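You operate a simulated robot arm through the tools that you are given. There is no shell and no other tool.

The job below is to be done with a simulated robot arm. You get a single attempt, and the scene is never put back.

JOB
Push the nut marked 5 into the silver rail, load the tray and set it.
Fine: rail in the nest of the blue tray, tray shut, one stroke of the white button, hands out till it ends; the air stays on; the other nuts stay. Hands unhurt; nothing dropped, spilt or damaged; nothing else left on.

The check looks at the end state, three seconds after you hand in, the way a careful person would. Anything else that was tipped, shoved, dropped, spilled or broken makes it a failure.

ROBOT AND FRAMES
A 6-joint arm with a two-finger gripper, fixed in place. Base frame: the origin is on the floor under the middle of its stand, x ahead of it, y to its left, z up. Units: mm, degrees, N and s.
It reaches about 1298 mm from its shoulder. Its first joint turns from -149.0 to 149.0 degrees. Payload 1.57 kg.
The TCP is the grasp point between the finger pads, 21 mm short of the fingertips. In the tool frame z runs along the fingers and y along their closing line. The gripper opens to 70 mm; its body begins 50 mm behind the TCP.
Orientation is told as [roll, pitch, yaw] about the base's x, y, z axes, in that order, counted from this pose: with the fingers straight down and closing along the base's y, the tool's x points along the base's -x, its y along +y and its z along -z.

CONTROLS
- The arm moves only by the tool arm_command. Its argument "steps" is a list of rows, each an object of numbers (a shift or turn left out is 0, a gripper value left out holds the last): "dx", "dy", "dz": the shift along the tool's x, y, z in mm; "ax", "ay", "az": the turn, a rotation vector about the tool's x, y, z in degrees; "claw": the opening in per cent of the stroke, from 0 (shut) to 100 (fully open). In form: [{"dx": .., "dy": .., "dz": .., "ax": .., "ay": .., "az": .., "claw": ..}, ...]. A call has 1 to 20 rows; each row shifts and turns the commanded pose from where the row before left it, along the tool's axes as they then stand. A row lasts 0.2 s, in which the tool goes at most 50 mm and 8.6 degrees; a call with a longer step from one row to the next is refused whole, and so is a gripper value outside its range. Where a pose cannot be reached the arm comes as near as it can. A force on the tool above 40 N (or 10 N above the force at the start of the call, whichever is more), or a blocked arm, ends the call early, and 0.2 s more pass. The fingers move at their own pace (about 64.8 mm/s each) and stop on an object; they squeeze with about 30 N. The grip force told is the motor's: it shows also when the fingers shut on nothing. Time passes only in rows, and 0.2 s behind the last, so rows that do not move let the fingers close. It gives the time, the measured TCP pose, the force on the tool (base axes), the opening and the grip force at its end, in the units of the frame above (readings bear some noise), with the torque about the TCP (base axes, N m) and any sound that the robot's microphone picked up.
- Cameras (640 x 400 px; columns grow to the right, rows downward): "scene" is fixed at [48.7, 651, 1631.4]; the picture's right is [-0.38, -0.92, 0.00], its down [-0.45, 0.19, -0.87] and it looks along [0.80, -0.33, -0.49] (base axes); focal length 344 px, centre (320, 200). "wrist" rides on the gripper at [79, 4, -81] in the tool frame; the picture's right is [-0.05, 1.00, 0.00], its down [-0.67, -0.04, -0.74] and it looks along [-0.74, -0.04, 0.67] (tool axes); focal length 256 px, centre (320, 200). There is no depth. A picture from a camera that has moved, and an enlarged one, comes with that camera's place and axes in the base frame and with its lens.
- camera(camera): a new picture of that camera. The clock stands still meanwhile.
- move_column(by): slides the trunk up (or, below 0, down) by that many mm; the arm rides with it, the base frame stays. It gives what a move gives, with no picture.
- inspect(camera, box): a new picture of the part [left, top, right, bottom] of that camera's present view, enlarged. The clock stands still meanwhile.
- job_done(): hands the job in; it is judged then, once.

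Nothing tells you positions but the pictures and the camera data. Unless the task says otherwise, let go and move clear before handing in.

The tools are called after ">>>" as name(argument=value, ...) on one line, values as JSON. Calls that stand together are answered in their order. arm_command: Moves the arm, as the interface text tells. Its arguments: {"type":"object","properties":{"steps":{"type":"array","items":{"type":"object","properties":{"dx":{"type":"number"},"dy":{"type":"number"},"dz":{"type":"number"},"ax":{"type":"number"},"ay":{"type":"number"},"az":{"type":"number"},"claw":{"type":"number"}}}}},"required":["steps"]} The other tools are called the same way: move_column (by) moves the trunk up or down; camera (camera) takes a picture; inspect (camera, box) takes an enlarged picture of a part of a camera's view; job_done () hands the job in.

At the start:

```text
t: 0.0
tool_pos: [673.4, -47.7, 1230.5]
tool_rot: [0.0, 0.0, 0.0]
ft_force: [-0.3, 0.2, 0.3]
moment: [0.01, 0.05, 0.0]
width: 69.9
gripper_force: 0.0
trunk travel left (down, up): [-911.0, 59.0]
```

scene: 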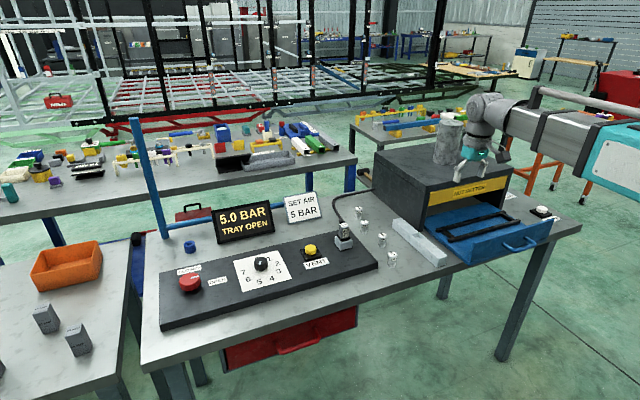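
wrist: 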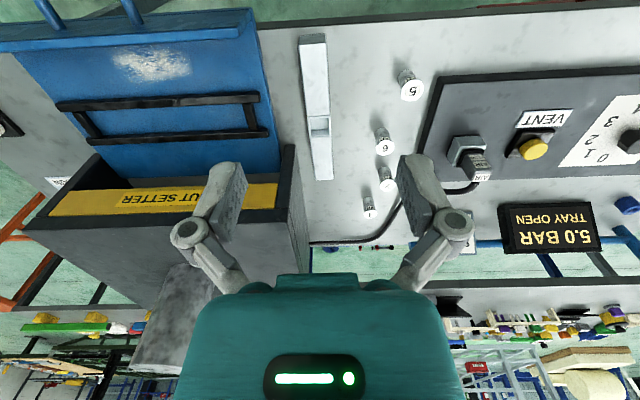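

I see a bench with a control panel (air at 5 bar), a nut setter with a blue tray open, a silver rail and four marked nuts. I'll look closer before moving.

>>> inspect(camera="scene", box=[320, 150, 560, 300])

>>> inspect(camera="scene", box=[150, 180, 390, 330])

>>> inspect(camera="wrist", box=[240, 20, 480, 230])

>>> inspect(camera="wrist", box=[0, 0, 320, 220])

```text
2.67 times, centred on (440, 225) of scene
camera zoom: at [48.7, 651.0, 1631.4], right [-0.38, -0.92, 0.0], down [-0.45, 0.19, -0.87], along [0.8, -0.33, -0.49], focal length 916 px, centre (0, 133)
```

zoom: 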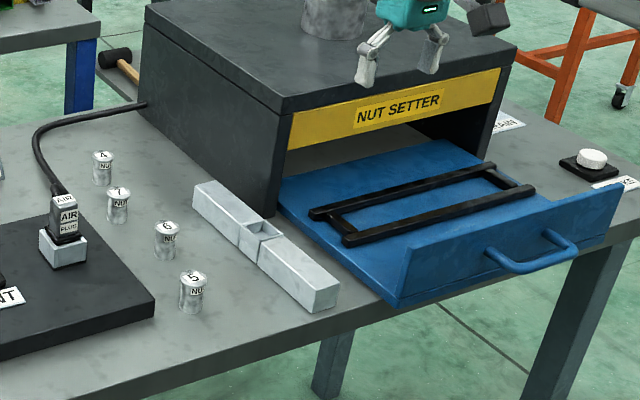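

```text
2.67 times, centred on (270, 255) of scene
camera zoom: at [48.7, 651.0, 1631.4], right [-0.38, -0.92, 0.0], down [-0.45, 0.19, -0.87], along [0.8, -0.33, -0.49], focal length 916 px, centre (453, 53)
```

zoom: 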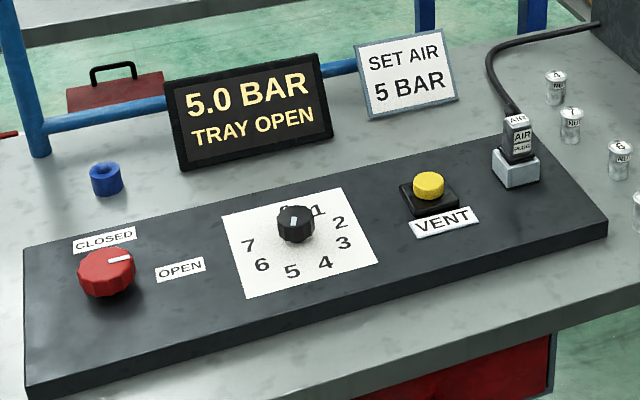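

```text
1.90 times, centred on (360, 125) of wrist
camera zoom: at [595.3, -42.3, 1311.7], right [0.05, 1.0, 0.0], down [0.67, -0.04, 0.74], along [0.74, -0.04, -0.67], focal length 488 px, centre (244, 343)
```

zoom: 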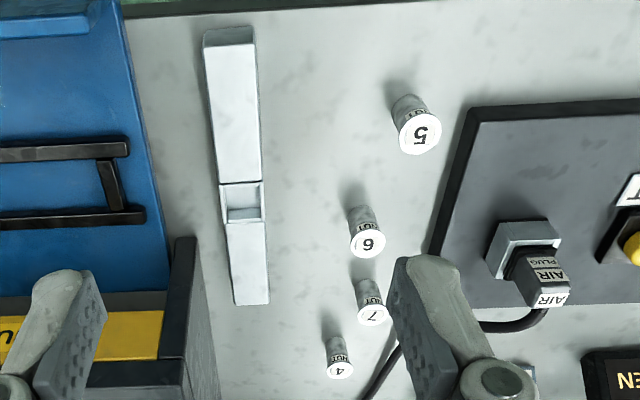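

```text
1.82 times, centred on (160, 110) of wrist
camera zoom: at [595.3, -42.3, 1311.7], right [0.05, 1.0, 0.0], down [0.67, -0.04, 0.74], along [0.74, -0.04, -0.67], focal length 465 px, centre (611, 364)
```

zoom: 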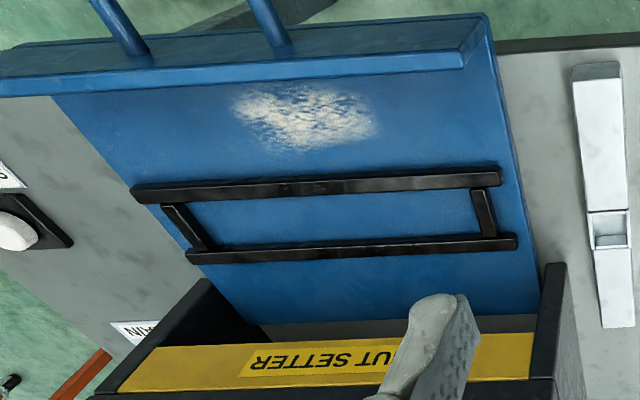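

Table items lie around x 700–1000, with the rail near y≈-55 and nut 5 near (783, 91). I'll shift the wrist camera for a second view to triangulate.

>>> arm_command(steps=[{"dx": 30, "dy": 25, "dz": 0}, {"dx": 30, "dy": 25, "dz": 10}, {"dx": 30, "dy": 25, "dz": 20}, {"dx": 10, "dy": 25, "dz": 30}, {"dz": 30}])

>>> camera(camera="wrist")

>>> inspect(camera="scene", box=[480, 180, 580, 250])

>>> inspect(camera="scene", box=[345, 200, 465, 275])

```text
t: 1.2
tool_pos: [572.4, 53.5, 1229.5]
tool_rot: [0.1, 0.0, 0.0]
ft_force: [-0.5, 0.7, 0.8]
moment: [-0.01, 0.01, -0.03]
width: 69.9
gripper_force: 0.1
out of reach, approached as far as the arm can: row 2, 3, 4, 5
trunk travel left (down, up): [-911.0, 59.0]
```

```text
taken
camera wrist: at [494.0, 58.6, 1311.7], right [0.05, 1.0, 0.0], down [0.67, -0.04, 0.74], along [0.74, -0.04, -0.67], focal length 256 px, centre (320, 200)
```

wrist: 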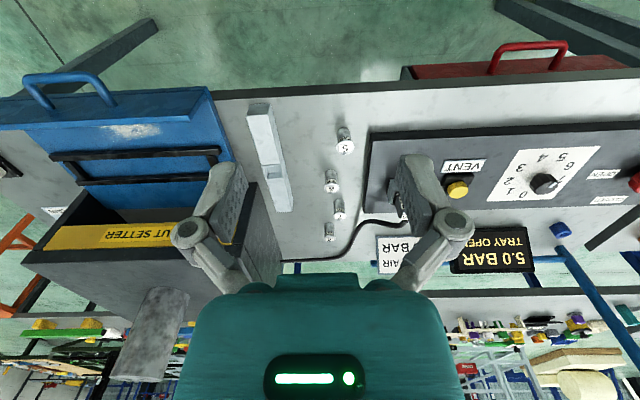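

```text
5.71 times, centred on (530, 215) of scene
camera zoom: at [48.7, 651.0, 1631.4], right [-0.38, -0.92, 0.0], down [-0.45, 0.19, -0.87], along [0.8, -0.33, -0.49], focal length 1964 px, centre (-880, 114)
```

zoom: 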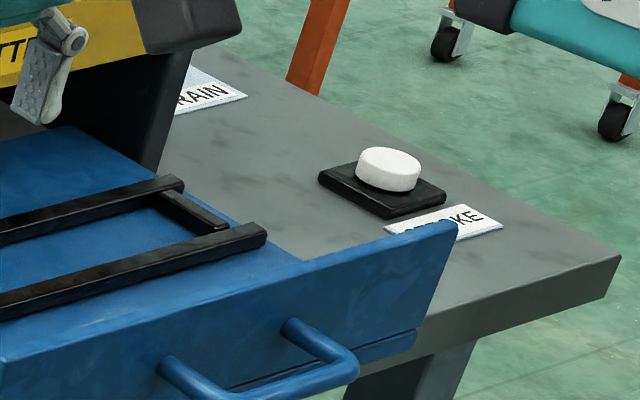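

```text
5.33 times, centred on (405, 238) of scene
camera zoom: at [48.7, 651.0, 1631.4], right [-0.38, -0.92, 0.0], down [-0.45, 0.19, -0.87], along [0.8, -0.33, -0.49], focal length 1833 px, centre (-133, 0)
```

zoom: 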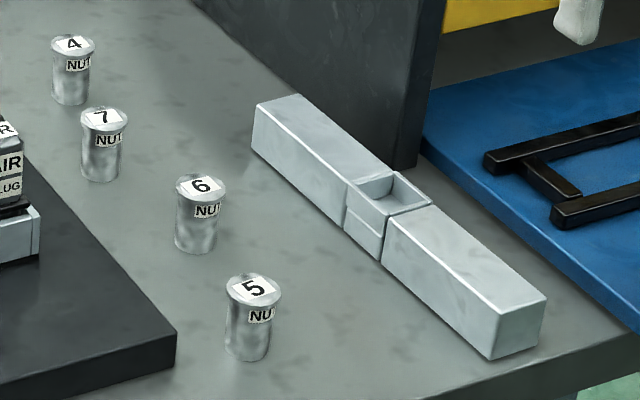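

The white button is labelled STROKE, and there's a DRAIN label beside the setter that I'll stay away from. The arm is near its inner limit at this height, so I lower the trunk and look again.

>>> move_column(by=-200)

>>> camera(camera="wrist")

>>> camera(camera="scene")

```text
t: 3.4
tool_pos: [572.0, 55.0, 1029.3]
tool_rot: [-0.1, 0.0, 0.0]
ft_force: [-0.8, 0.0, 0.8]
moment: [0.0, 0.0, 0.04]
width: 70.1
gripper_force: 0.0
trunk travel left (down, up): [-711.0, 259.0]
```

```text
taken
camera wrist: at [494.0, 58.4, 1111.8], right [0.05, 1.0, 0.0], down [0.67, -0.04, 0.74], along [0.74, -0.04, -0.67], focal length 256 px, centre (320, 200)
```

wrist: 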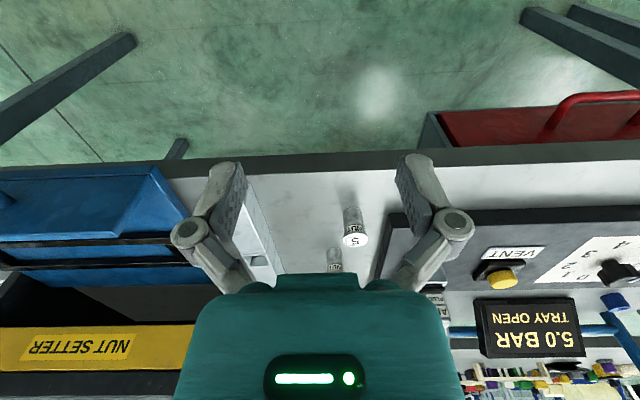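

```text
taken
```

scene: 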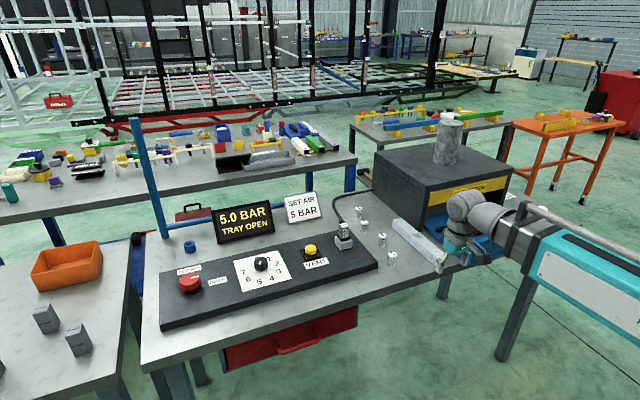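

Next I'll move over the bench and tilt the wrist so the camera looks down at the nuts and the rail's pocket.

>>> arm_command(steps=[{"dx": -40, "dy": -5, "dz": -28}, {"dx": -40, "dy": -5, "dz": -28}, {"dx": -40, "dy": -5, "dz": -28}, {"dx": -40, "dy": -5, "dz": -28}, {"dx": -40, "dy": -5, "dz": -20}, {"ay": 7.5}, {"ay": 7.5}, {"ay": 7.5}, {"ay": 7.5}])

>>> camera(camera="wrist")

```text
t: 5.4
tool_pos: [771.7, 28.7, 1046.3]
tool_rot: [0.0, 25.2, 0.0]
ft_force: [0.2, -0.1, 0.1]
moment: [-0.01, -0.01, -0.02]
width: 69.9
gripper_force: 0.1
out of reach, approached as far as the arm can: row 1, 2, 3, 4, 5, 7, 8, 9
trunk travel left (down, up): [-711.0, 259.0]
```

```text
taken
camera wrist: at [735.8, 32.8, 1155.8], right [0.05, 1.0, -0.02], down [0.92, -0.04, 0.39], along [0.39, -0.04, -0.92], focal length 256 px, centre (320, 200)
```

wrist: 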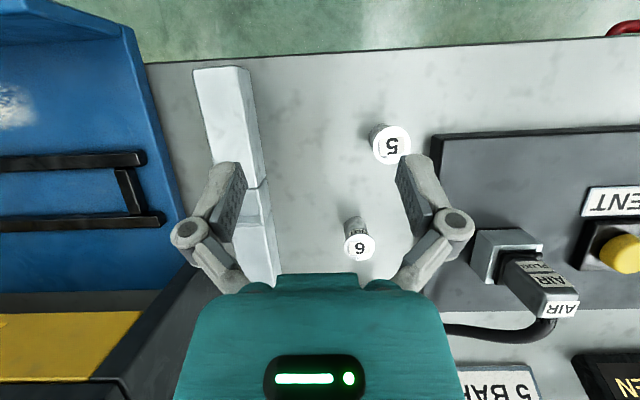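

The view is good, but the arm hits some reach limit here. A quick null step and a small rise will show how commands behave.

>>> arm_command(steps=[{"dx": 0}])

>>> arm_command(steps=[{"ay": -8}, {"ay": -8}, {"ay": -8}, {"dz": 0}])

```text
t: 5.8
tool_pos: [772.2, 28.9, 1046.4]
tool_rot: [0.0, 25.2, -0.1]
ft_force: [-0.1, 0.5, 0.0]
moment: [0.04, 0.0, 0.02]
width: 69.9
gripper_force: 0.1
trunk travel left (down, up): [-711.0, 259.0]
```

```text
t: 6.8
tool_pos: [772.9, 28.4, 1030.8]
tool_rot: [0.0, 1.1, 0.0]
ft_force: [-0.7, 1.0, 0.2]
moment: [0.01, 0.0, 0.03]
width: 70.1
gripper_force: 0.1
out of reach, approached as far as the arm can: row 1, 2
trunk travel left (down, up): [-711.0, 259.0]
```

With the tool upright I get about z 1030 at this trunk height, so height must come from the trunk. Now close views for measuring.

>>> camera(camera="wrist")

>>> inspect(camera="wrist", box=[320, 0, 480, 100])

>>> inspect(camera="wrist", box=[160, 0, 320, 100])

```text
taken
camera wrist: at [696.0, 33.4, 1113.2], right [0.05, 1.0, 0.0], down [0.68, -0.04, 0.73], along [0.73, -0.04, -0.68], focal length 256 px, centre (320, 200)
```

wrist: 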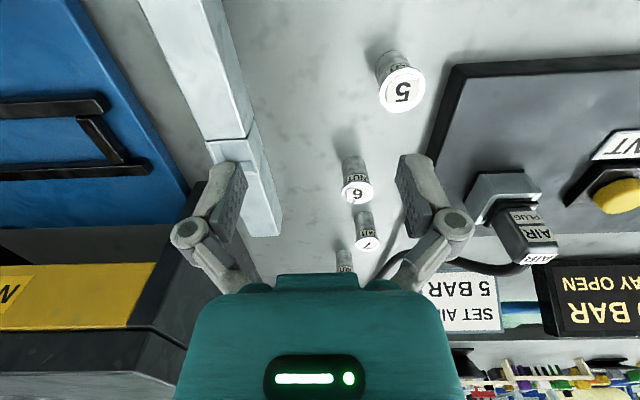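

```text
4.00 times, centred on (400, 50) of wrist
camera zoom: at [696.0, 33.4, 1113.2], right [0.05, 1.0, 0.0], down [0.68, -0.04, 0.73], along [0.73, -0.04, -0.68], focal length 1024 px, centre (0, 800)
```

zoom: 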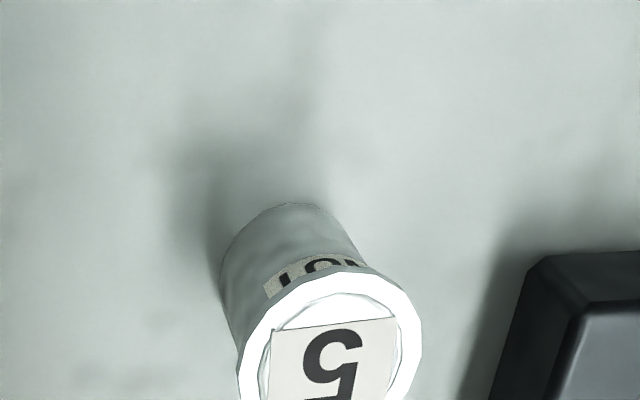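

```text
4.00 times, centred on (240, 50) of wrist
camera zoom: at [696.0, 33.4, 1113.2], right [0.05, 1.0, 0.0], down [0.68, -0.04, 0.73], along [0.73, -0.04, -0.68], focal length 1024 px, centre (640, 800)
```

zoom: 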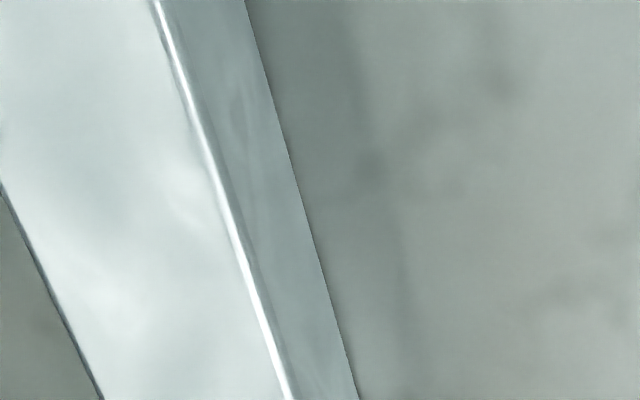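

Nut 5 comes out at about (784, 92), top near z 915, on a table at about z 875. I'll move over to look at the rail's pocket next.

>>> arm_command(steps=[{"dx": -20, "dy": -20}, {"dx": -20, "dy": -20}, {"dx": -13, "dy": -20}, {"dy": -20}])

>>> camera(camera="wrist")

>>> inspect(camera="wrist", box=[240, 50, 400, 150])

```text
t: 7.8
tool_pos: [825.5, -52.0, 1029.2]
tool_rot: [0.0, 1.2, -0.1]
ft_force: [0.4, -0.8, 0.1]
moment: [0.02, 0.0, 0.01]
width: 70.0
gripper_force: 0.1
trunk travel left (down, up): [-711.0, 259.0]
```

```text
taken
camera wrist: at [749.9, -46.9, 1113.3], right [0.05, 1.0, 0.0], down [0.68, -0.04, 0.73], along [0.73, -0.04, -0.68], focal length 256 px, centre (320, 200)
```

wrist: 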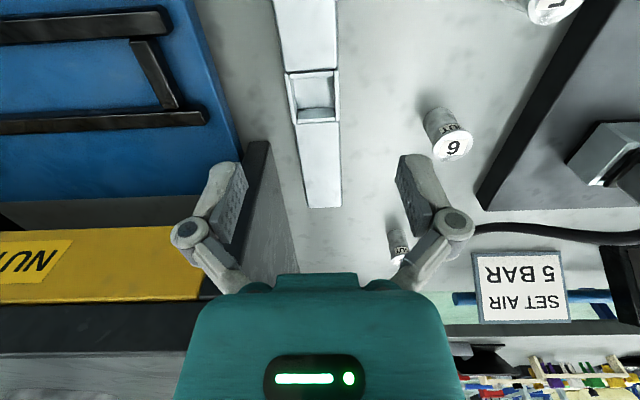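

```text
4.00 times, centred on (320, 100) of wrist
camera zoom: at [749.9, -46.9, 1113.3], right [0.05, 1.0, 0.0], down [0.68, -0.04, 0.73], along [0.73, -0.04, -0.68], focal length 1024 px, centre (320, 600)
```

zoom: 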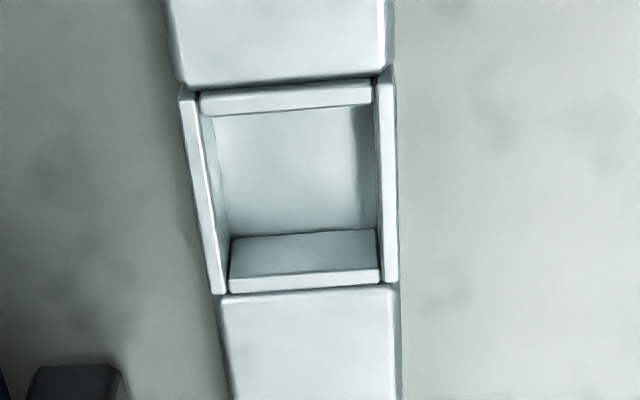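

The pocket is a square recess about 31–33 mm wide near (844, -56), in the middle of the rail. The panel sits close to nut 5 on its +y side, so I'll turn the gripper 90° to close along x, above nut 5.

>>> arm_command(steps=[{"dx": 10, "dy": 36}, {"dx": 10, "dy": 36}, {"dx": 10, "dy": 36}, {"dx": 11, "dy": 36}, {"az": -8.2}, {"az": -8.2}, {"az": -8.2}, {"az": -8.2}, {"az": -8.2}, {"az": -8.2}, {"az": -8.2}, {"az": -8.2}, {"az": -8.2}, {"az": -8.2}, {"az": -8.0}])

>>> camera(camera="wrist")

```text
t: 11.0
tool_pos: [783.2, 93.6, 1029.3]
tool_rot: [1.1, -0.1, 90.1]
ft_force: [-0.5, -0.1, -0.1]
moment: [0.02, -0.02, -0.01]
width: 70.2
gripper_force: 0.1
trunk travel left (down, up): [-711.0, 259.0]
```

```text
taken
camera wrist: at [782.8, 13.6, 1111.7], right [-1.0, 0.05, 0.02], down [0.05, 0.67, 0.74], along [0.02, 0.74, -0.67], focal length 256 px, centre (320, 200)
```

wrist: 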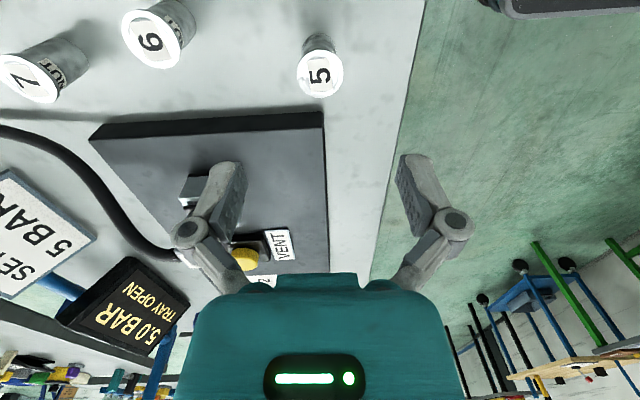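

Nut 5 sits almost exactly on the tool axis. I'll straighten the 1.1° tilt and descend part way, then check again.

>>> arm_command(steps=[{"ax": 1.1, "dy": 1.5}, {"dz": 20}, {"dz": 20}, {"dz": 15}, {"dz": 0}])

>>> camera(camera="wrist")

>>> inspect(camera="wrist", box=[240, 70, 400, 170])

```text
t: 12.2
tool_pos: [782.7, 93.6, 1030.2]
tool_rot: [0.1, 0.0, 89.9]
ft_force: [-0.2, 1.1, 0.9]
moment: [0.0, 0.01, 0.04]
width: 70.1
gripper_force: 0.1
out of reach, approached as far as the arm can: row 2, 3, 4
trunk travel left (down, up): [-711.0, 259.0]
```

```text
taken
camera wrist: at [779.6, 13.3, 1111.6], right [-1.0, 0.05, 0.0], down [0.04, 0.67, 0.75], along [0.04, 0.74, -0.67], focal length 256 px, centre (320, 200)
```

wrist: 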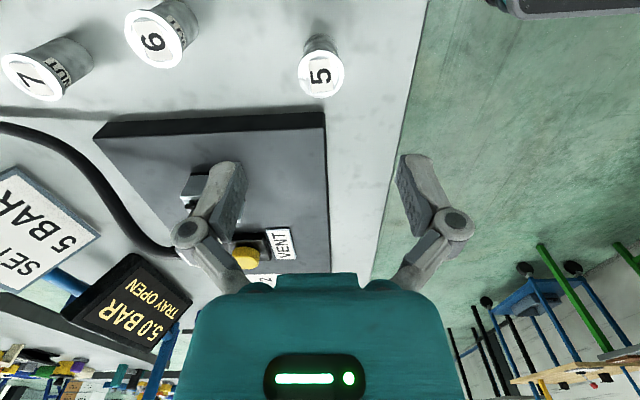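

```text
4.00 times, centred on (320, 120) of wrist
camera zoom: at [779.6, 13.3, 1111.6], right [-1.0, 0.05, 0.0], down [0.04, 0.67, 0.75], along [0.04, 0.74, -0.67], focal length 1024 px, centre (320, 520)
```

zoom: 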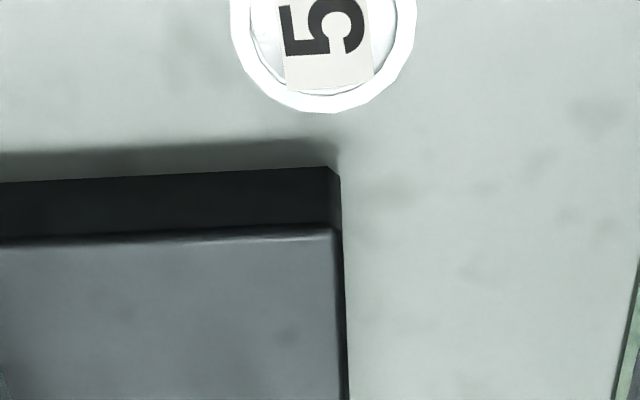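

The arm can't go lower by itself at this trunk height, so I'll test whether it can rise and then lower the trunk to compensate.

>>> arm_command(steps=[{"dz": -20}, {"dz": -20}, {"dz": 0}])

```text
t: 13.0
tool_pos: [781.5, 92.5, 1030.4]
tool_rot: [0.1, 0.0, 90.0]
ft_force: [0.6, -0.1, -0.3]
moment: [-0.05, 0.01, 0.02]
width: 70.3
gripper_force: 0.2
out of reach, approached as far as the arm can: row 1, 2
trunk travel left (down, up): [-711.0, 259.0]
```

Height comes only from the trunk, and the arm itself works in the plane. I'll lower the trunk 55 mm and check alignment over nut 5.

>>> move_column(by=-55)

>>> camera(camera="wrist")

>>> inspect(camera="wrist", box=[240, 70, 400, 170])

```text
t: 13.9
tool_pos: [782.6, 92.5, 975.4]
tool_rot: [0.2, 0.0, 90.0]
ft_force: [0.8, 0.2, 0.4]
moment: [-0.01, -0.01, 0.01]
width: 69.9
gripper_force: 0.1
trunk travel left (down, up): [-656.0, 314.0]
```

```text
taken
camera wrist: at [779.5, 13.3, 1056.7], right [-1.0, 0.05, 0.0], down [0.04, 0.67, 0.75], along [0.04, 0.74, -0.67], focal length 256 px, centre (320, 200)
```

wrist: 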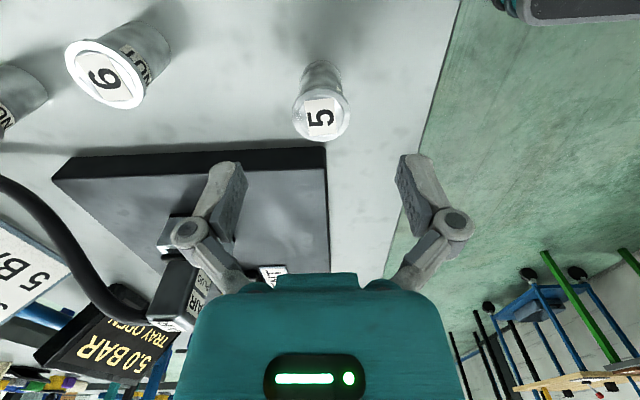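

```text
4.00 times, centred on (320, 120) of wrist
camera zoom: at [779.5, 13.3, 1056.7], right [-1.0, 0.05, 0.0], down [0.04, 0.67, 0.75], along [0.04, 0.74, -0.67], focal length 1024 px, centre (320, 520)
```

zoom: 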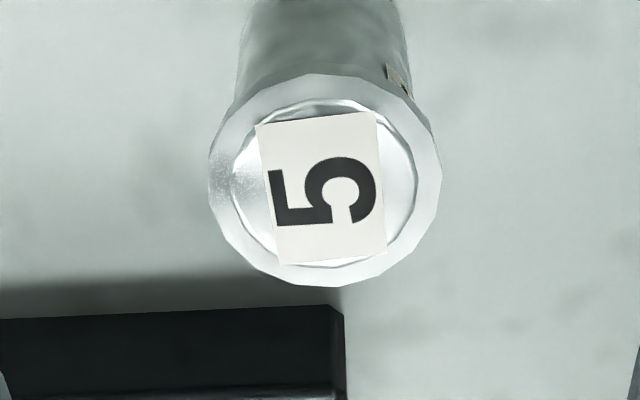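

Nut 5 is centred under the tool within about 1 mm. I'll descend so the pads straddle its flange, keeping the fingertips above the table.

>>> move_column(by=-40)

>>> arm_command(steps=[{"dy": 0.5, "dx": 0}])

>>> camera(camera="wrist")

>>> inspect(camera="scene", box=[340, 200, 460, 275])

```text
t: 14.8
tool_pos: [781.6, 92.1, 935.1]
tool_rot: [0.2, 0.0, 90.0]
ft_force: [0.5, 0.8, 0.0]
moment: [0.01, 0.01, 0.02]
width: 70.0
gripper_force: 0.2
trunk travel left (down, up): [-616.0, 354.0]
```

```text
t: 15.2
tool_pos: [782.2, 92.1, 935.1]
tool_rot: [0.2, -0.1, 90.1]
ft_force: [-0.1, 0.1, 0.1]
moment: [0.0, 0.01, 0.0]
width: 69.9
gripper_force: 0.1
trunk travel left (down, up): [-616.0, 354.0]
```

```text
taken
camera wrist: at [779.0, 13.4, 1016.6], right [-1.0, 0.05, 0.0], down [0.04, 0.67, 0.75], along [0.04, 0.74, -0.67], focal length 256 px, centre (320, 200)
```

wrist: 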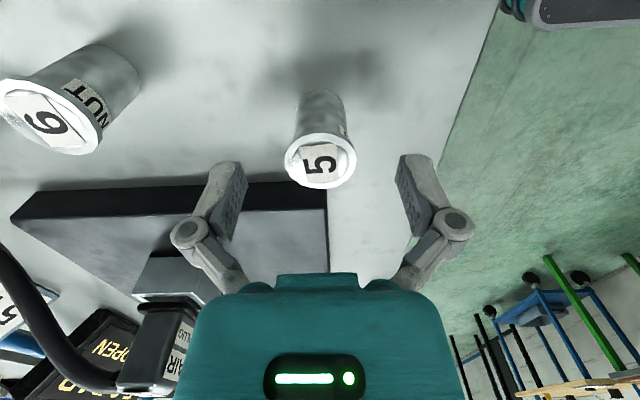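

```text
5.33 times, centred on (400, 238) of scene
camera zoom: at [48.7, 651.0, 1631.4], right [-0.38, -0.92, 0.0], down [-0.45, 0.19, -0.87], along [0.8, -0.33, -0.49], focal length 1833 px, centre (-107, 0)
```

zoom: 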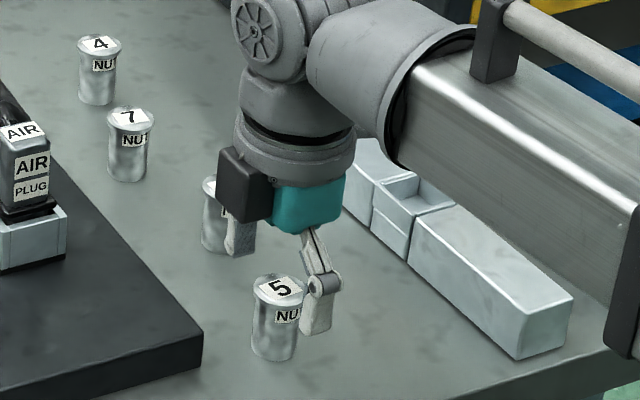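

Fingers straddle nut 5. I'll zoom in to confirm height and centring before the last bit down.

>>> inspect(camera="wrist", box=[240, 80, 400, 200])

>>> inspect(camera="scene", box=[370, 235, 420, 270])

```text
3.33 times, centred on (320, 140) of wrist
camera zoom: at [779.0, 13.4, 1016.6], right [-1.0, 0.05, 0.0], down [0.04, 0.67, 0.75], along [0.04, 0.74, -0.67], focal length 853 px, centre (320, 400)
```

zoom: 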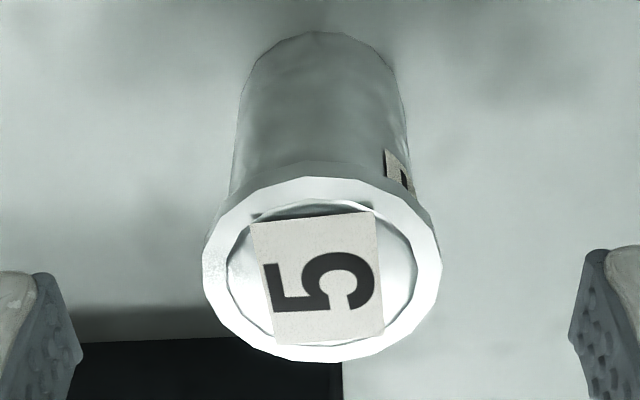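

```text
11.43 times, centred on (395, 252) of scene
camera zoom: at [48.7, 651.0, 1631.4], right [-0.38, -0.92, 0.0], down [-0.45, 0.19, -0.87], along [0.8, -0.33, -0.49], focal length 3928 px, centre (-537, -400)
```

zoom: 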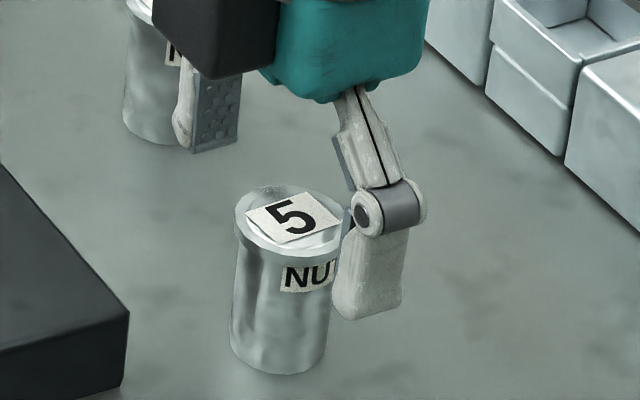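

Nut 5's top is at about z 921, its height about 48 mm. I'll drop 15 mm and close the pads on the flange.

>>> move_column(by=-15)

>>> arm_command(steps=[{"dx": 0.7}, {"claw": 60}, {"claw": 40}, {"claw": 40}])

>>> inspect(camera="scene", box=[360, 225, 430, 270])

>>> inspect(camera="wrist", box=[200, 80, 440, 230])

```text
t: 15.8
tool_pos: [782.0, 92.4, 920.0]
tool_rot: [0.1, 0.1, 90.0]
ft_force: [-0.1, -0.4, 0.5]
moment: [-0.01, 0.02, -0.02]
width: 69.7
gripper_force: 0.0
trunk travel left (down, up): [-601.0, 369.0]
```

```text
t: 16.8
tool_pos: [780.9, 91.0, 920.0]
tool_rot: [0.1, 0.0, 90.1]
ft_force: [-0.5, 0.0, 0.1]
moment: [0.0, 0.03, -0.02]
width: 28.2
gripper_force: 0.5
trunk travel left (down, up): [-601.0, 369.0]
```

```text
8.89 times, centred on (395, 248) of scene
camera zoom: at [48.7, 651.0, 1631.4], right [-0.38, -0.92, 0.0], down [-0.45, 0.19, -0.87], along [0.8, -0.33, -0.49], focal length 3055 px, centre (-347, -222)
```

zoom: 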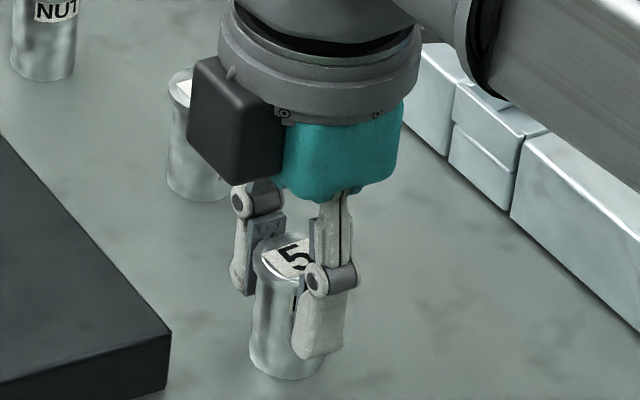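

```text
2.67 times, centred on (320, 155) of wrist
camera zoom: at [779.0, 12.8, 1001.6], right [-1.0, 0.05, 0.0], down [0.04, 0.67, 0.75], along [0.04, 0.74, -0.67], focal length 683 px, centre (320, 320)
```

zoom: 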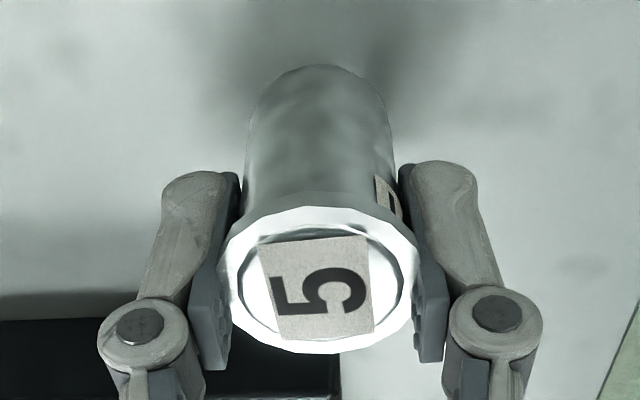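

The fingers are at 28 mm and don't yet bear on the nut. I'll close further to make contact.

>>> arm_command(steps=[{"claw": 0}, {"claw": 0}, {"claw": 0}])

>>> inspect(camera="wrist", box=[200, 80, 440, 230])

>>> inspect(camera="scene", box=[370, 235, 420, 270])

```text
t: 17.6
tool_pos: [781.3, 91.6, 919.4]
tool_rot: [0.1, 0.0, 90.1]
ft_force: [0.9, 0.8, 2.6]
moment: [0.0, -0.04, 0.0]
width: 26.6
gripper_force: 29.8
trunk travel left (down, up): [-601.0, 369.0]
```

```text
2.67 times, centred on (320, 155) of wrist
camera zoom: at [778.9, 12.8, 1001.7], right [-1.0, 0.05, 0.0], down [0.04, 0.67, 0.75], along [0.04, 0.74, -0.67], focal length 683 px, centre (320, 320)
```

zoom: 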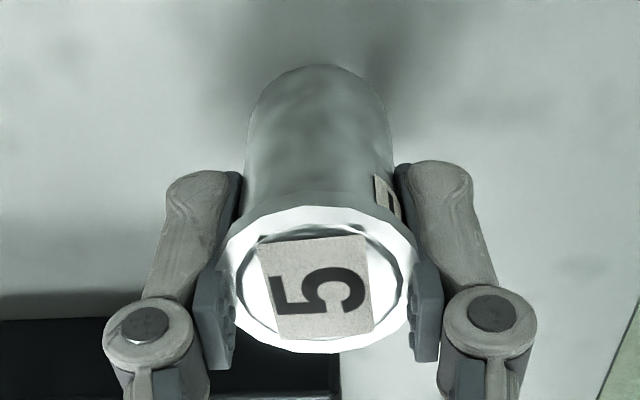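

```text
11.43 times, centred on (395, 252) of scene
camera zoom: at [48.7, 651.0, 1631.4], right [-0.38, -0.92, 0.0], down [-0.45, 0.19, -0.87], along [0.8, -0.33, -0.49], focal length 3928 px, centre (-537, -400)
```

zoom: 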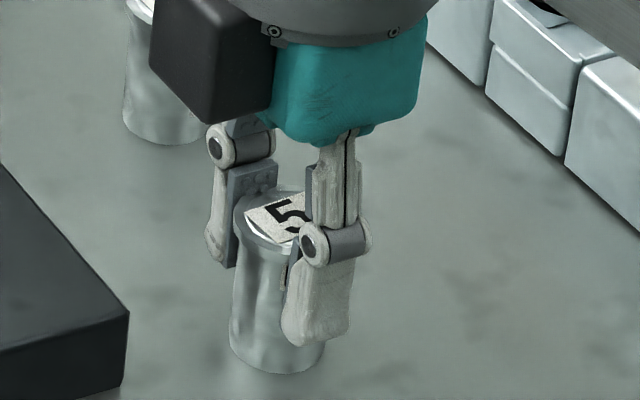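

Nut 5 is gripped firmly at 26.6 mm. I'll lift it with the trunk and check that it hangs straight.

>>> move_column(by=20)

>>> move_column(by=70)

>>> inspect(camera="scene", box=[350, 180, 460, 270])

>>> inspect(camera="wrist", box=[200, 80, 440, 230])

```text
t: 18.3
tool_pos: [782.4, 92.1, 939.6]
tool_rot: [0.2, 0.0, 90.1]
ft_force: [0.3, 0.1, -0.7]
moment: [0.01, -0.02, 0.02]
width: 26.7
gripper_force: 29.8
trunk travel left (down, up): [-621.0, 349.0]
```

```text
t: 19.3
tool_pos: [781.6, 92.4, 1009.1]
tool_rot: [0.1, 0.0, 90.0]
ft_force: [0.2, 0.8, -0.9]
moment: [0.0, 0.01, -0.01]
width: 26.6
gripper_force: 29.6
trunk travel left (down, up): [-691.0, 279.0]
```

```text
4.44 times, centred on (405, 225) of scene
camera zoom: at [48.7, 651.0, 1631.4], right [-0.38, -0.92, 0.0], down [-0.45, 0.19, -0.87], along [0.8, -0.33, -0.49], focal length 1528 px, centre (-58, 89)
```

zoom: 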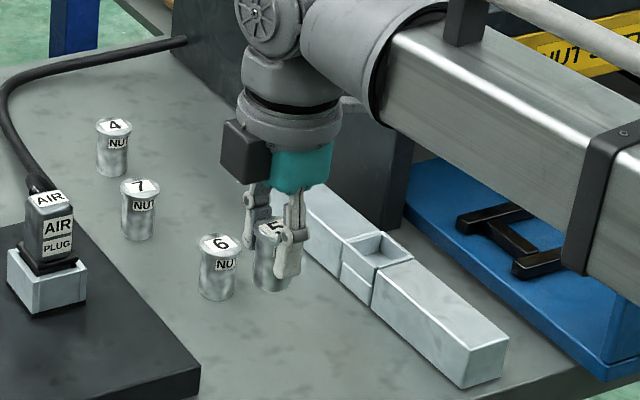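

```text
2.67 times, centred on (320, 155) of wrist
camera zoom: at [779.2, 12.9, 1091.5], right [-1.0, 0.05, 0.0], down [0.04, 0.67, 0.75], along [0.04, 0.74, -0.67], focal length 683 px, centre (320, 320)
```

zoom: 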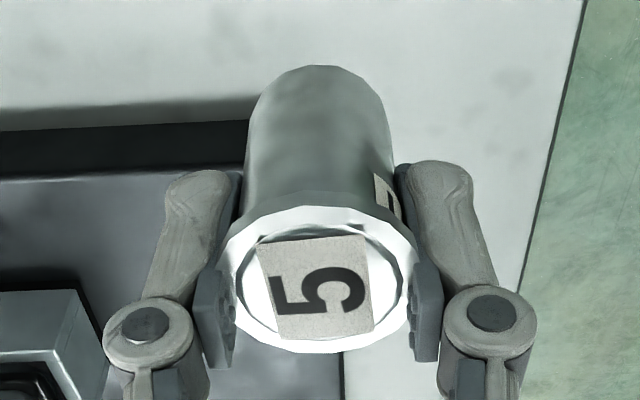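

Nut 5 hangs straight, its bottom about 45 mm below the TCP. Next I'll carry it over the rail's pocket.

>>> arm_command(steps=[{"dx": 30, "dy": -12}, {"dx": 30, "dy": -12}, {"dx": 30, "dy": -13}, {"dx": 30, "dy": -13}, {"dx": 28, "dy": -12}, {"dx": 0}])

>>> camera(camera="wrist")

>>> inspect(camera="wrist", box=[240, 20, 400, 120])

>>> inspect(camera="scene", box=[350, 180, 460, 270])

```text
t: 20.7
tool_pos: [844.3, -55.9, 1009.7]
tool_rot: [0.1, 0.0, 89.9]
ft_force: [-0.1, 0.4, -1.3]
moment: [0.02, 0.0, -0.02]
width: 26.7
gripper_force: 30.2
trunk travel left (down, up): [-691.0, 279.0]
```

```text
taken
camera wrist: at [841.6, -135.1, 1091.5], right [-1.0, 0.05, 0.0], down [0.04, 0.67, 0.75], along [0.04, 0.74, -0.67], focal length 256 px, centre (320, 200)
```

wrist: 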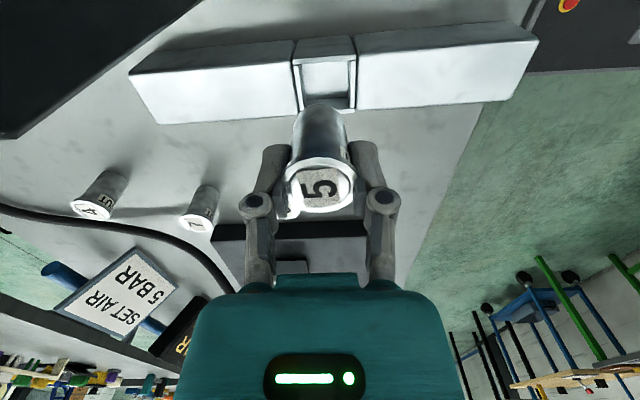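

```text
4.00 times, centred on (320, 70) of wrist
camera zoom: at [841.6, -135.1, 1091.5], right [-1.0, 0.05, 0.0], down [0.04, 0.67, 0.75], along [0.04, 0.74, -0.67], focal length 1024 px, centre (320, 720)
```

zoom: 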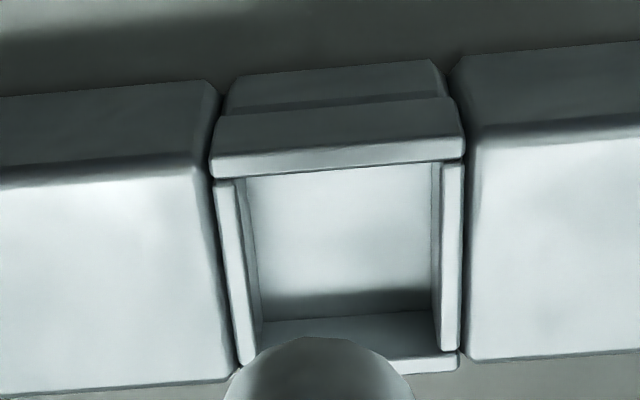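

```text
4.44 times, centred on (405, 225) of scene
camera zoom: at [48.7, 651.0, 1631.4], right [-0.38, -0.92, 0.0], down [-0.45, 0.19, -0.87], along [0.8, -0.33, -0.49], focal length 1528 px, centre (-58, 89)
```

zoom: 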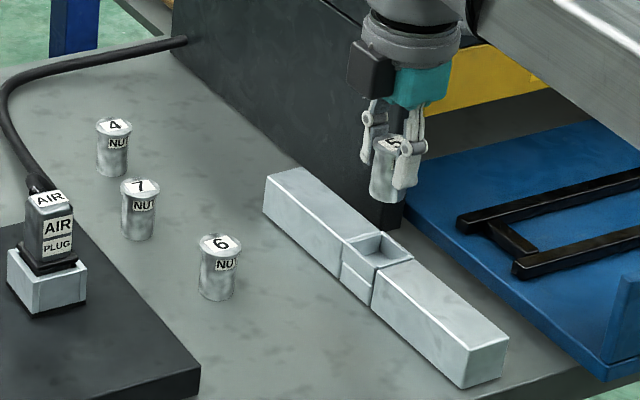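

The pocket is about 4 mm to -x of the tool axis. I'll correct that, then turn back to yaw 0 to align y by image columns.

>>> arm_command(steps=[{"dy": 3.8}, {"az": 8.2}, {"az": 8.2}, {"az": 8.2}, {"az": 8.2}, {"az": 8.2}, {"az": 8.2}, {"az": 8.2}, {"az": 8.2}, {"az": 8.2}, {"az": 8.2}, {"az": 8.0}, {"az": 0}])

>>> camera(camera="wrist")

>>> inspect(camera="wrist", box=[240, 20, 400, 120])

```text
t: 23.5
tool_pos: [840.2, -55.1, 1010.3]
tool_rot: [0.0, 0.2, 0.0]
ft_force: [1.0, 0.0, 1.4]
moment: [-0.01, 0.01, -0.01]
width: 26.7
gripper_force: 30.1
trunk travel left (down, up): [-691.0, 279.0]
```

```text
taken
camera wrist: at [762.3, -51.0, 1091.7], right [0.06, 1.0, 0.0], down [0.67, -0.04, 0.74], along [0.74, -0.04, -0.67], focal length 256 px, centre (320, 200)
```

wrist: 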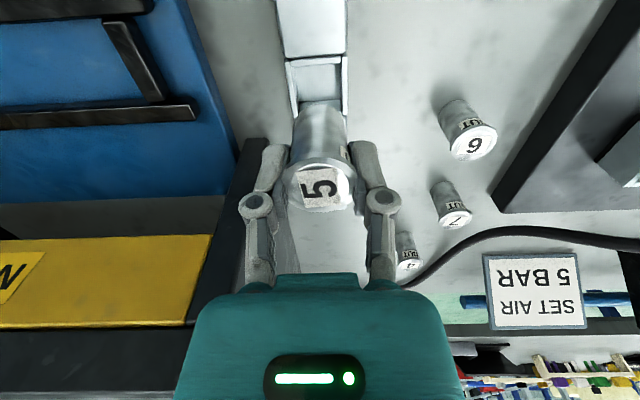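

```text
4.00 times, centred on (320, 70) of wrist
camera zoom: at [762.3, -51.0, 1091.7], right [0.06, 1.0, 0.0], down [0.67, -0.04, 0.74], along [0.74, -0.04, -0.67], focal length 1024 px, centre (320, 720)
```

zoom: 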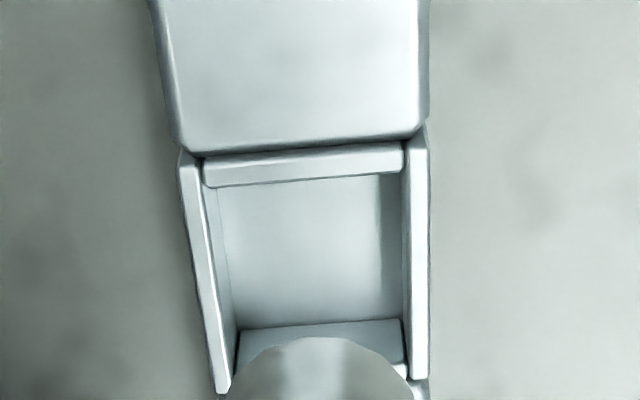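

x is aligned and y needs about -2 mm. I'll correct that and lower until the nut's foot is just above the rail, then look again.

>>> arm_command(steps=[{"dy": -2.0}, {"dy": 0}])

>>> move_column(by=-35)

>>> inspect(camera="wrist", box=[240, 50, 400, 150])

>>> inspect(camera="scene", box=[395, 200, 445, 255])

```text
t: 24.1
tool_pos: [839.9, -57.0, 1008.7]
tool_rot: [0.0, 0.0, -0.1]
ft_force: [0.0, -0.8, -0.9]
moment: [0.0, -0.02, 0.03]
width: 26.7
gripper_force: 29.8
trunk travel left (down, up): [-691.0, 279.0]
```

```text
t: 24.9
tool_pos: [840.6, -57.6, 974.6]
tool_rot: [-0.1, 0.1, -0.1]
ft_force: [0.3, -0.6, -0.4]
moment: [-0.02, 0.02, 0.01]
width: 26.6
gripper_force: 29.8
trunk travel left (down, up): [-656.0, 314.0]
```

```text
4.00 times, centred on (320, 100) of wrist
camera zoom: at [762.1, -53.5, 1056.8], right [0.05, 1.0, 0.0], down [0.67, -0.04, 0.74], along [0.74, -0.04, -0.67], focal length 1024 px, centre (320, 600)
```

zoom: 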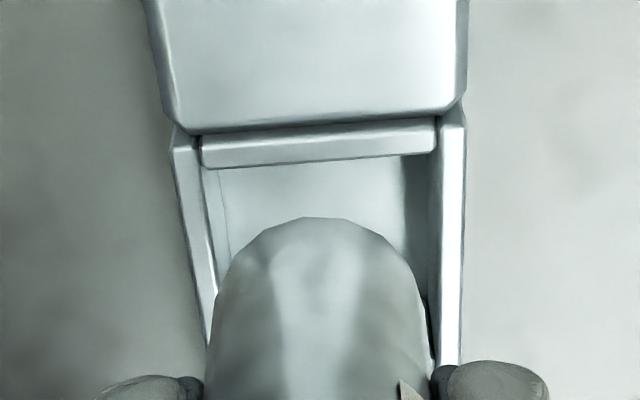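

```text
7.27 times, centred on (420, 228) of scene
camera zoom: at [48.7, 651.0, 1631.4], right [-0.38, -0.92, 0.0], down [-0.45, 0.19, -0.87], along [0.8, -0.33, -0.49], focal length 2500 px, centre (-407, 0)
```

zoom: 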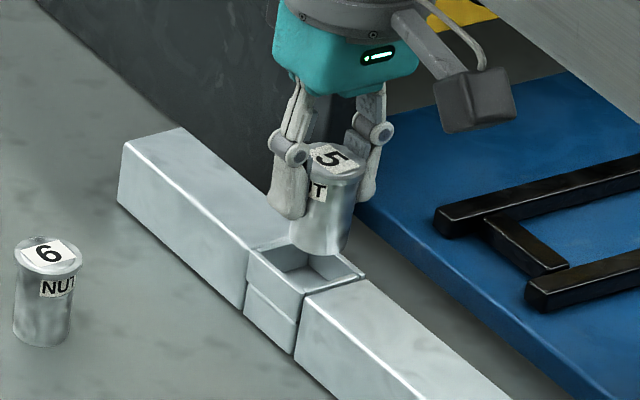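

Looks close to aligned from the wrist. I'll check the scene view at higher zoom before inserting.

>>> inspect(camera="scene", box=[408, 220, 438, 245])

>>> inspect(camera="wrist", box=[270, 70, 370, 140])

```text
16.00 times, centred on (423, 232) of scene
camera zoom: at [48.7, 651.0, 1631.4], right [-0.38, -0.92, 0.0], down [-0.45, 0.19, -0.87], along [0.8, -0.33, -0.49], focal length 5499 px, centre (-1328, -320)
```

zoom: 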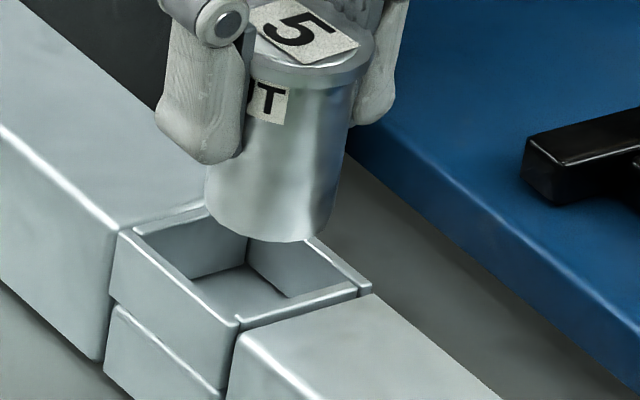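

```text
5.71 times, centred on (320, 105) of wrist
camera zoom: at [762.1, -53.5, 1056.8], right [0.05, 1.0, 0.0], down [0.67, -0.04, 0.74], along [0.74, -0.04, -0.67], focal length 1463 px, centre (320, 743)
```

zoom: 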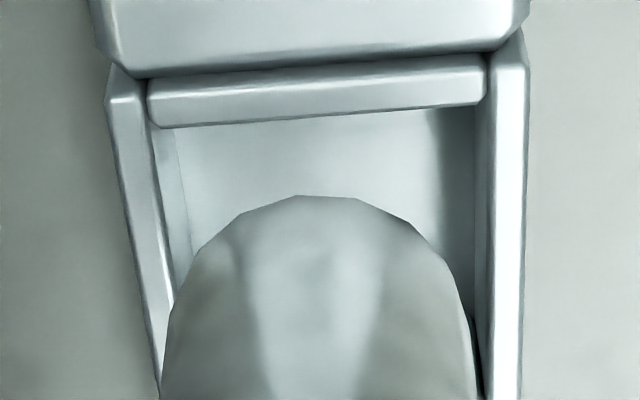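

The two views disagree by a couple of mm in x, so I'll turn to yaw 90 at this lower height and check x by columns directly.

>>> arm_command(steps=[{"az": -8.2}, {"az": -8.2}, {"az": -8.2}, {"az": -8.2}, {"az": -8.2}, {"az": -8.2}, {"az": -8.2}, {"az": -8.2}, {"az": -8.2}, {"az": -8.2}, {"az": -8.0}, {"az": 0}])

>>> inspect(camera="wrist", box=[240, 50, 400, 150])

>>> inspect(camera="scene", box=[408, 220, 438, 245])

```text
t: 27.5
tool_pos: [839.7, -58.4, 973.8]
tool_rot: [0.1, 0.0, 90.0]
ft_force: [0.9, -0.8, -0.7]
moment: [0.01, -0.01, 0.02]
width: 26.6
gripper_force: 29.8
trunk travel left (down, up): [-656.0, 314.0]
```

```text
4.00 times, centred on (320, 100) of wrist
camera zoom: at [837.5, -137.2, 1056.5], right [-1.0, 0.05, 0.0], down [0.04, 0.67, 0.75], along [0.04, 0.74, -0.67], focal length 1024 px, centre (320, 600)
```

zoom: 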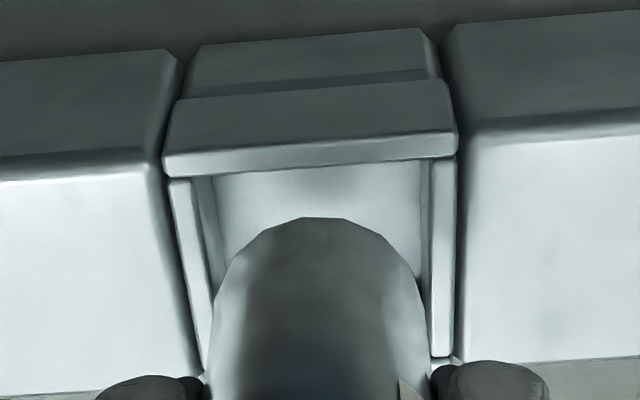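

```text
16.00 times, centred on (423, 232) of scene
camera zoom: at [48.7, 651.0, 1631.4], right [-0.38, -0.92, 0.0], down [-0.45, 0.19, -0.87], along [0.8, -0.33, -0.49], focal length 5499 px, centre (-1328, -320)
```

zoom: 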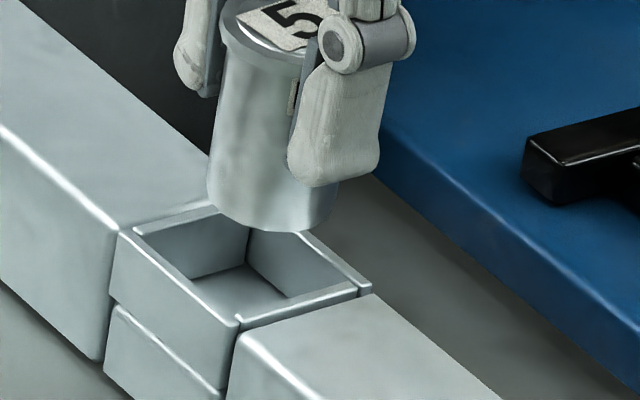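

The nut sits about 2.7 mm off the tool axis toward the camera. x is now aligned, so I'll shift +3.7 mm in y and recheck.

>>> arm_command(steps=[{"dx": -3.7}, {"dx": 0}])

>>> move_column(by=-7)

>>> inspect(camera="wrist", box=[240, 50, 400, 150])

>>> inspect(camera="scene", box=[408, 220, 438, 245])

```text
t: 28.1
tool_pos: [840.6, -53.9, 973.8]
tool_rot: [0.0, -0.1, 90.0]
ft_force: [0.2, 0.2, 0.2]
moment: [-0.03, -0.01, 0.02]
width: 26.7
gripper_force: 30.0
trunk travel left (down, up): [-656.0, 314.0]
```

```text
t: 28.7
tool_pos: [840.5, -54.0, 966.9]
tool_rot: [0.2, 0.0, 90.0]
ft_force: [0.3, 0.6, -0.5]
moment: [0.04, -0.02, -0.02]
width: 26.7
gripper_force: 29.8
trunk travel left (down, up): [-649.0, 321.0]
```

```text
4.00 times, centred on (320, 100) of wrist
camera zoom: at [837.1, -133.7, 1049.6], right [-1.0, 0.05, 0.0], down [0.04, 0.67, 0.75], along [0.04, 0.74, -0.67], focal length 1024 px, centre (320, 600)
```

zoom: 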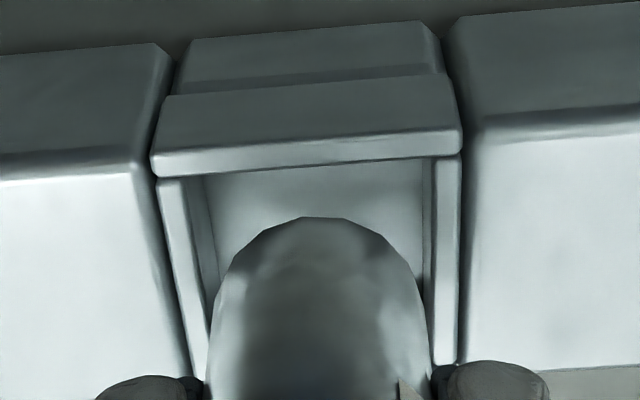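

```text
16.00 times, centred on (423, 232) of scene
camera zoom: at [48.7, 651.0, 1631.4], right [-0.38, -0.92, 0.0], down [-0.45, 0.19, -0.87], along [0.8, -0.33, -0.49], focal length 5499 px, centre (-1328, -320)
```

zoom: 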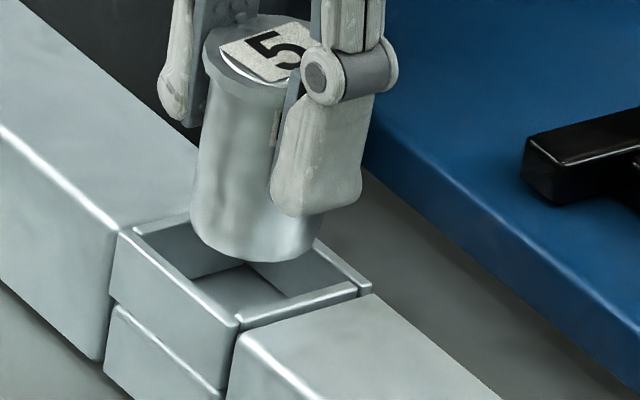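

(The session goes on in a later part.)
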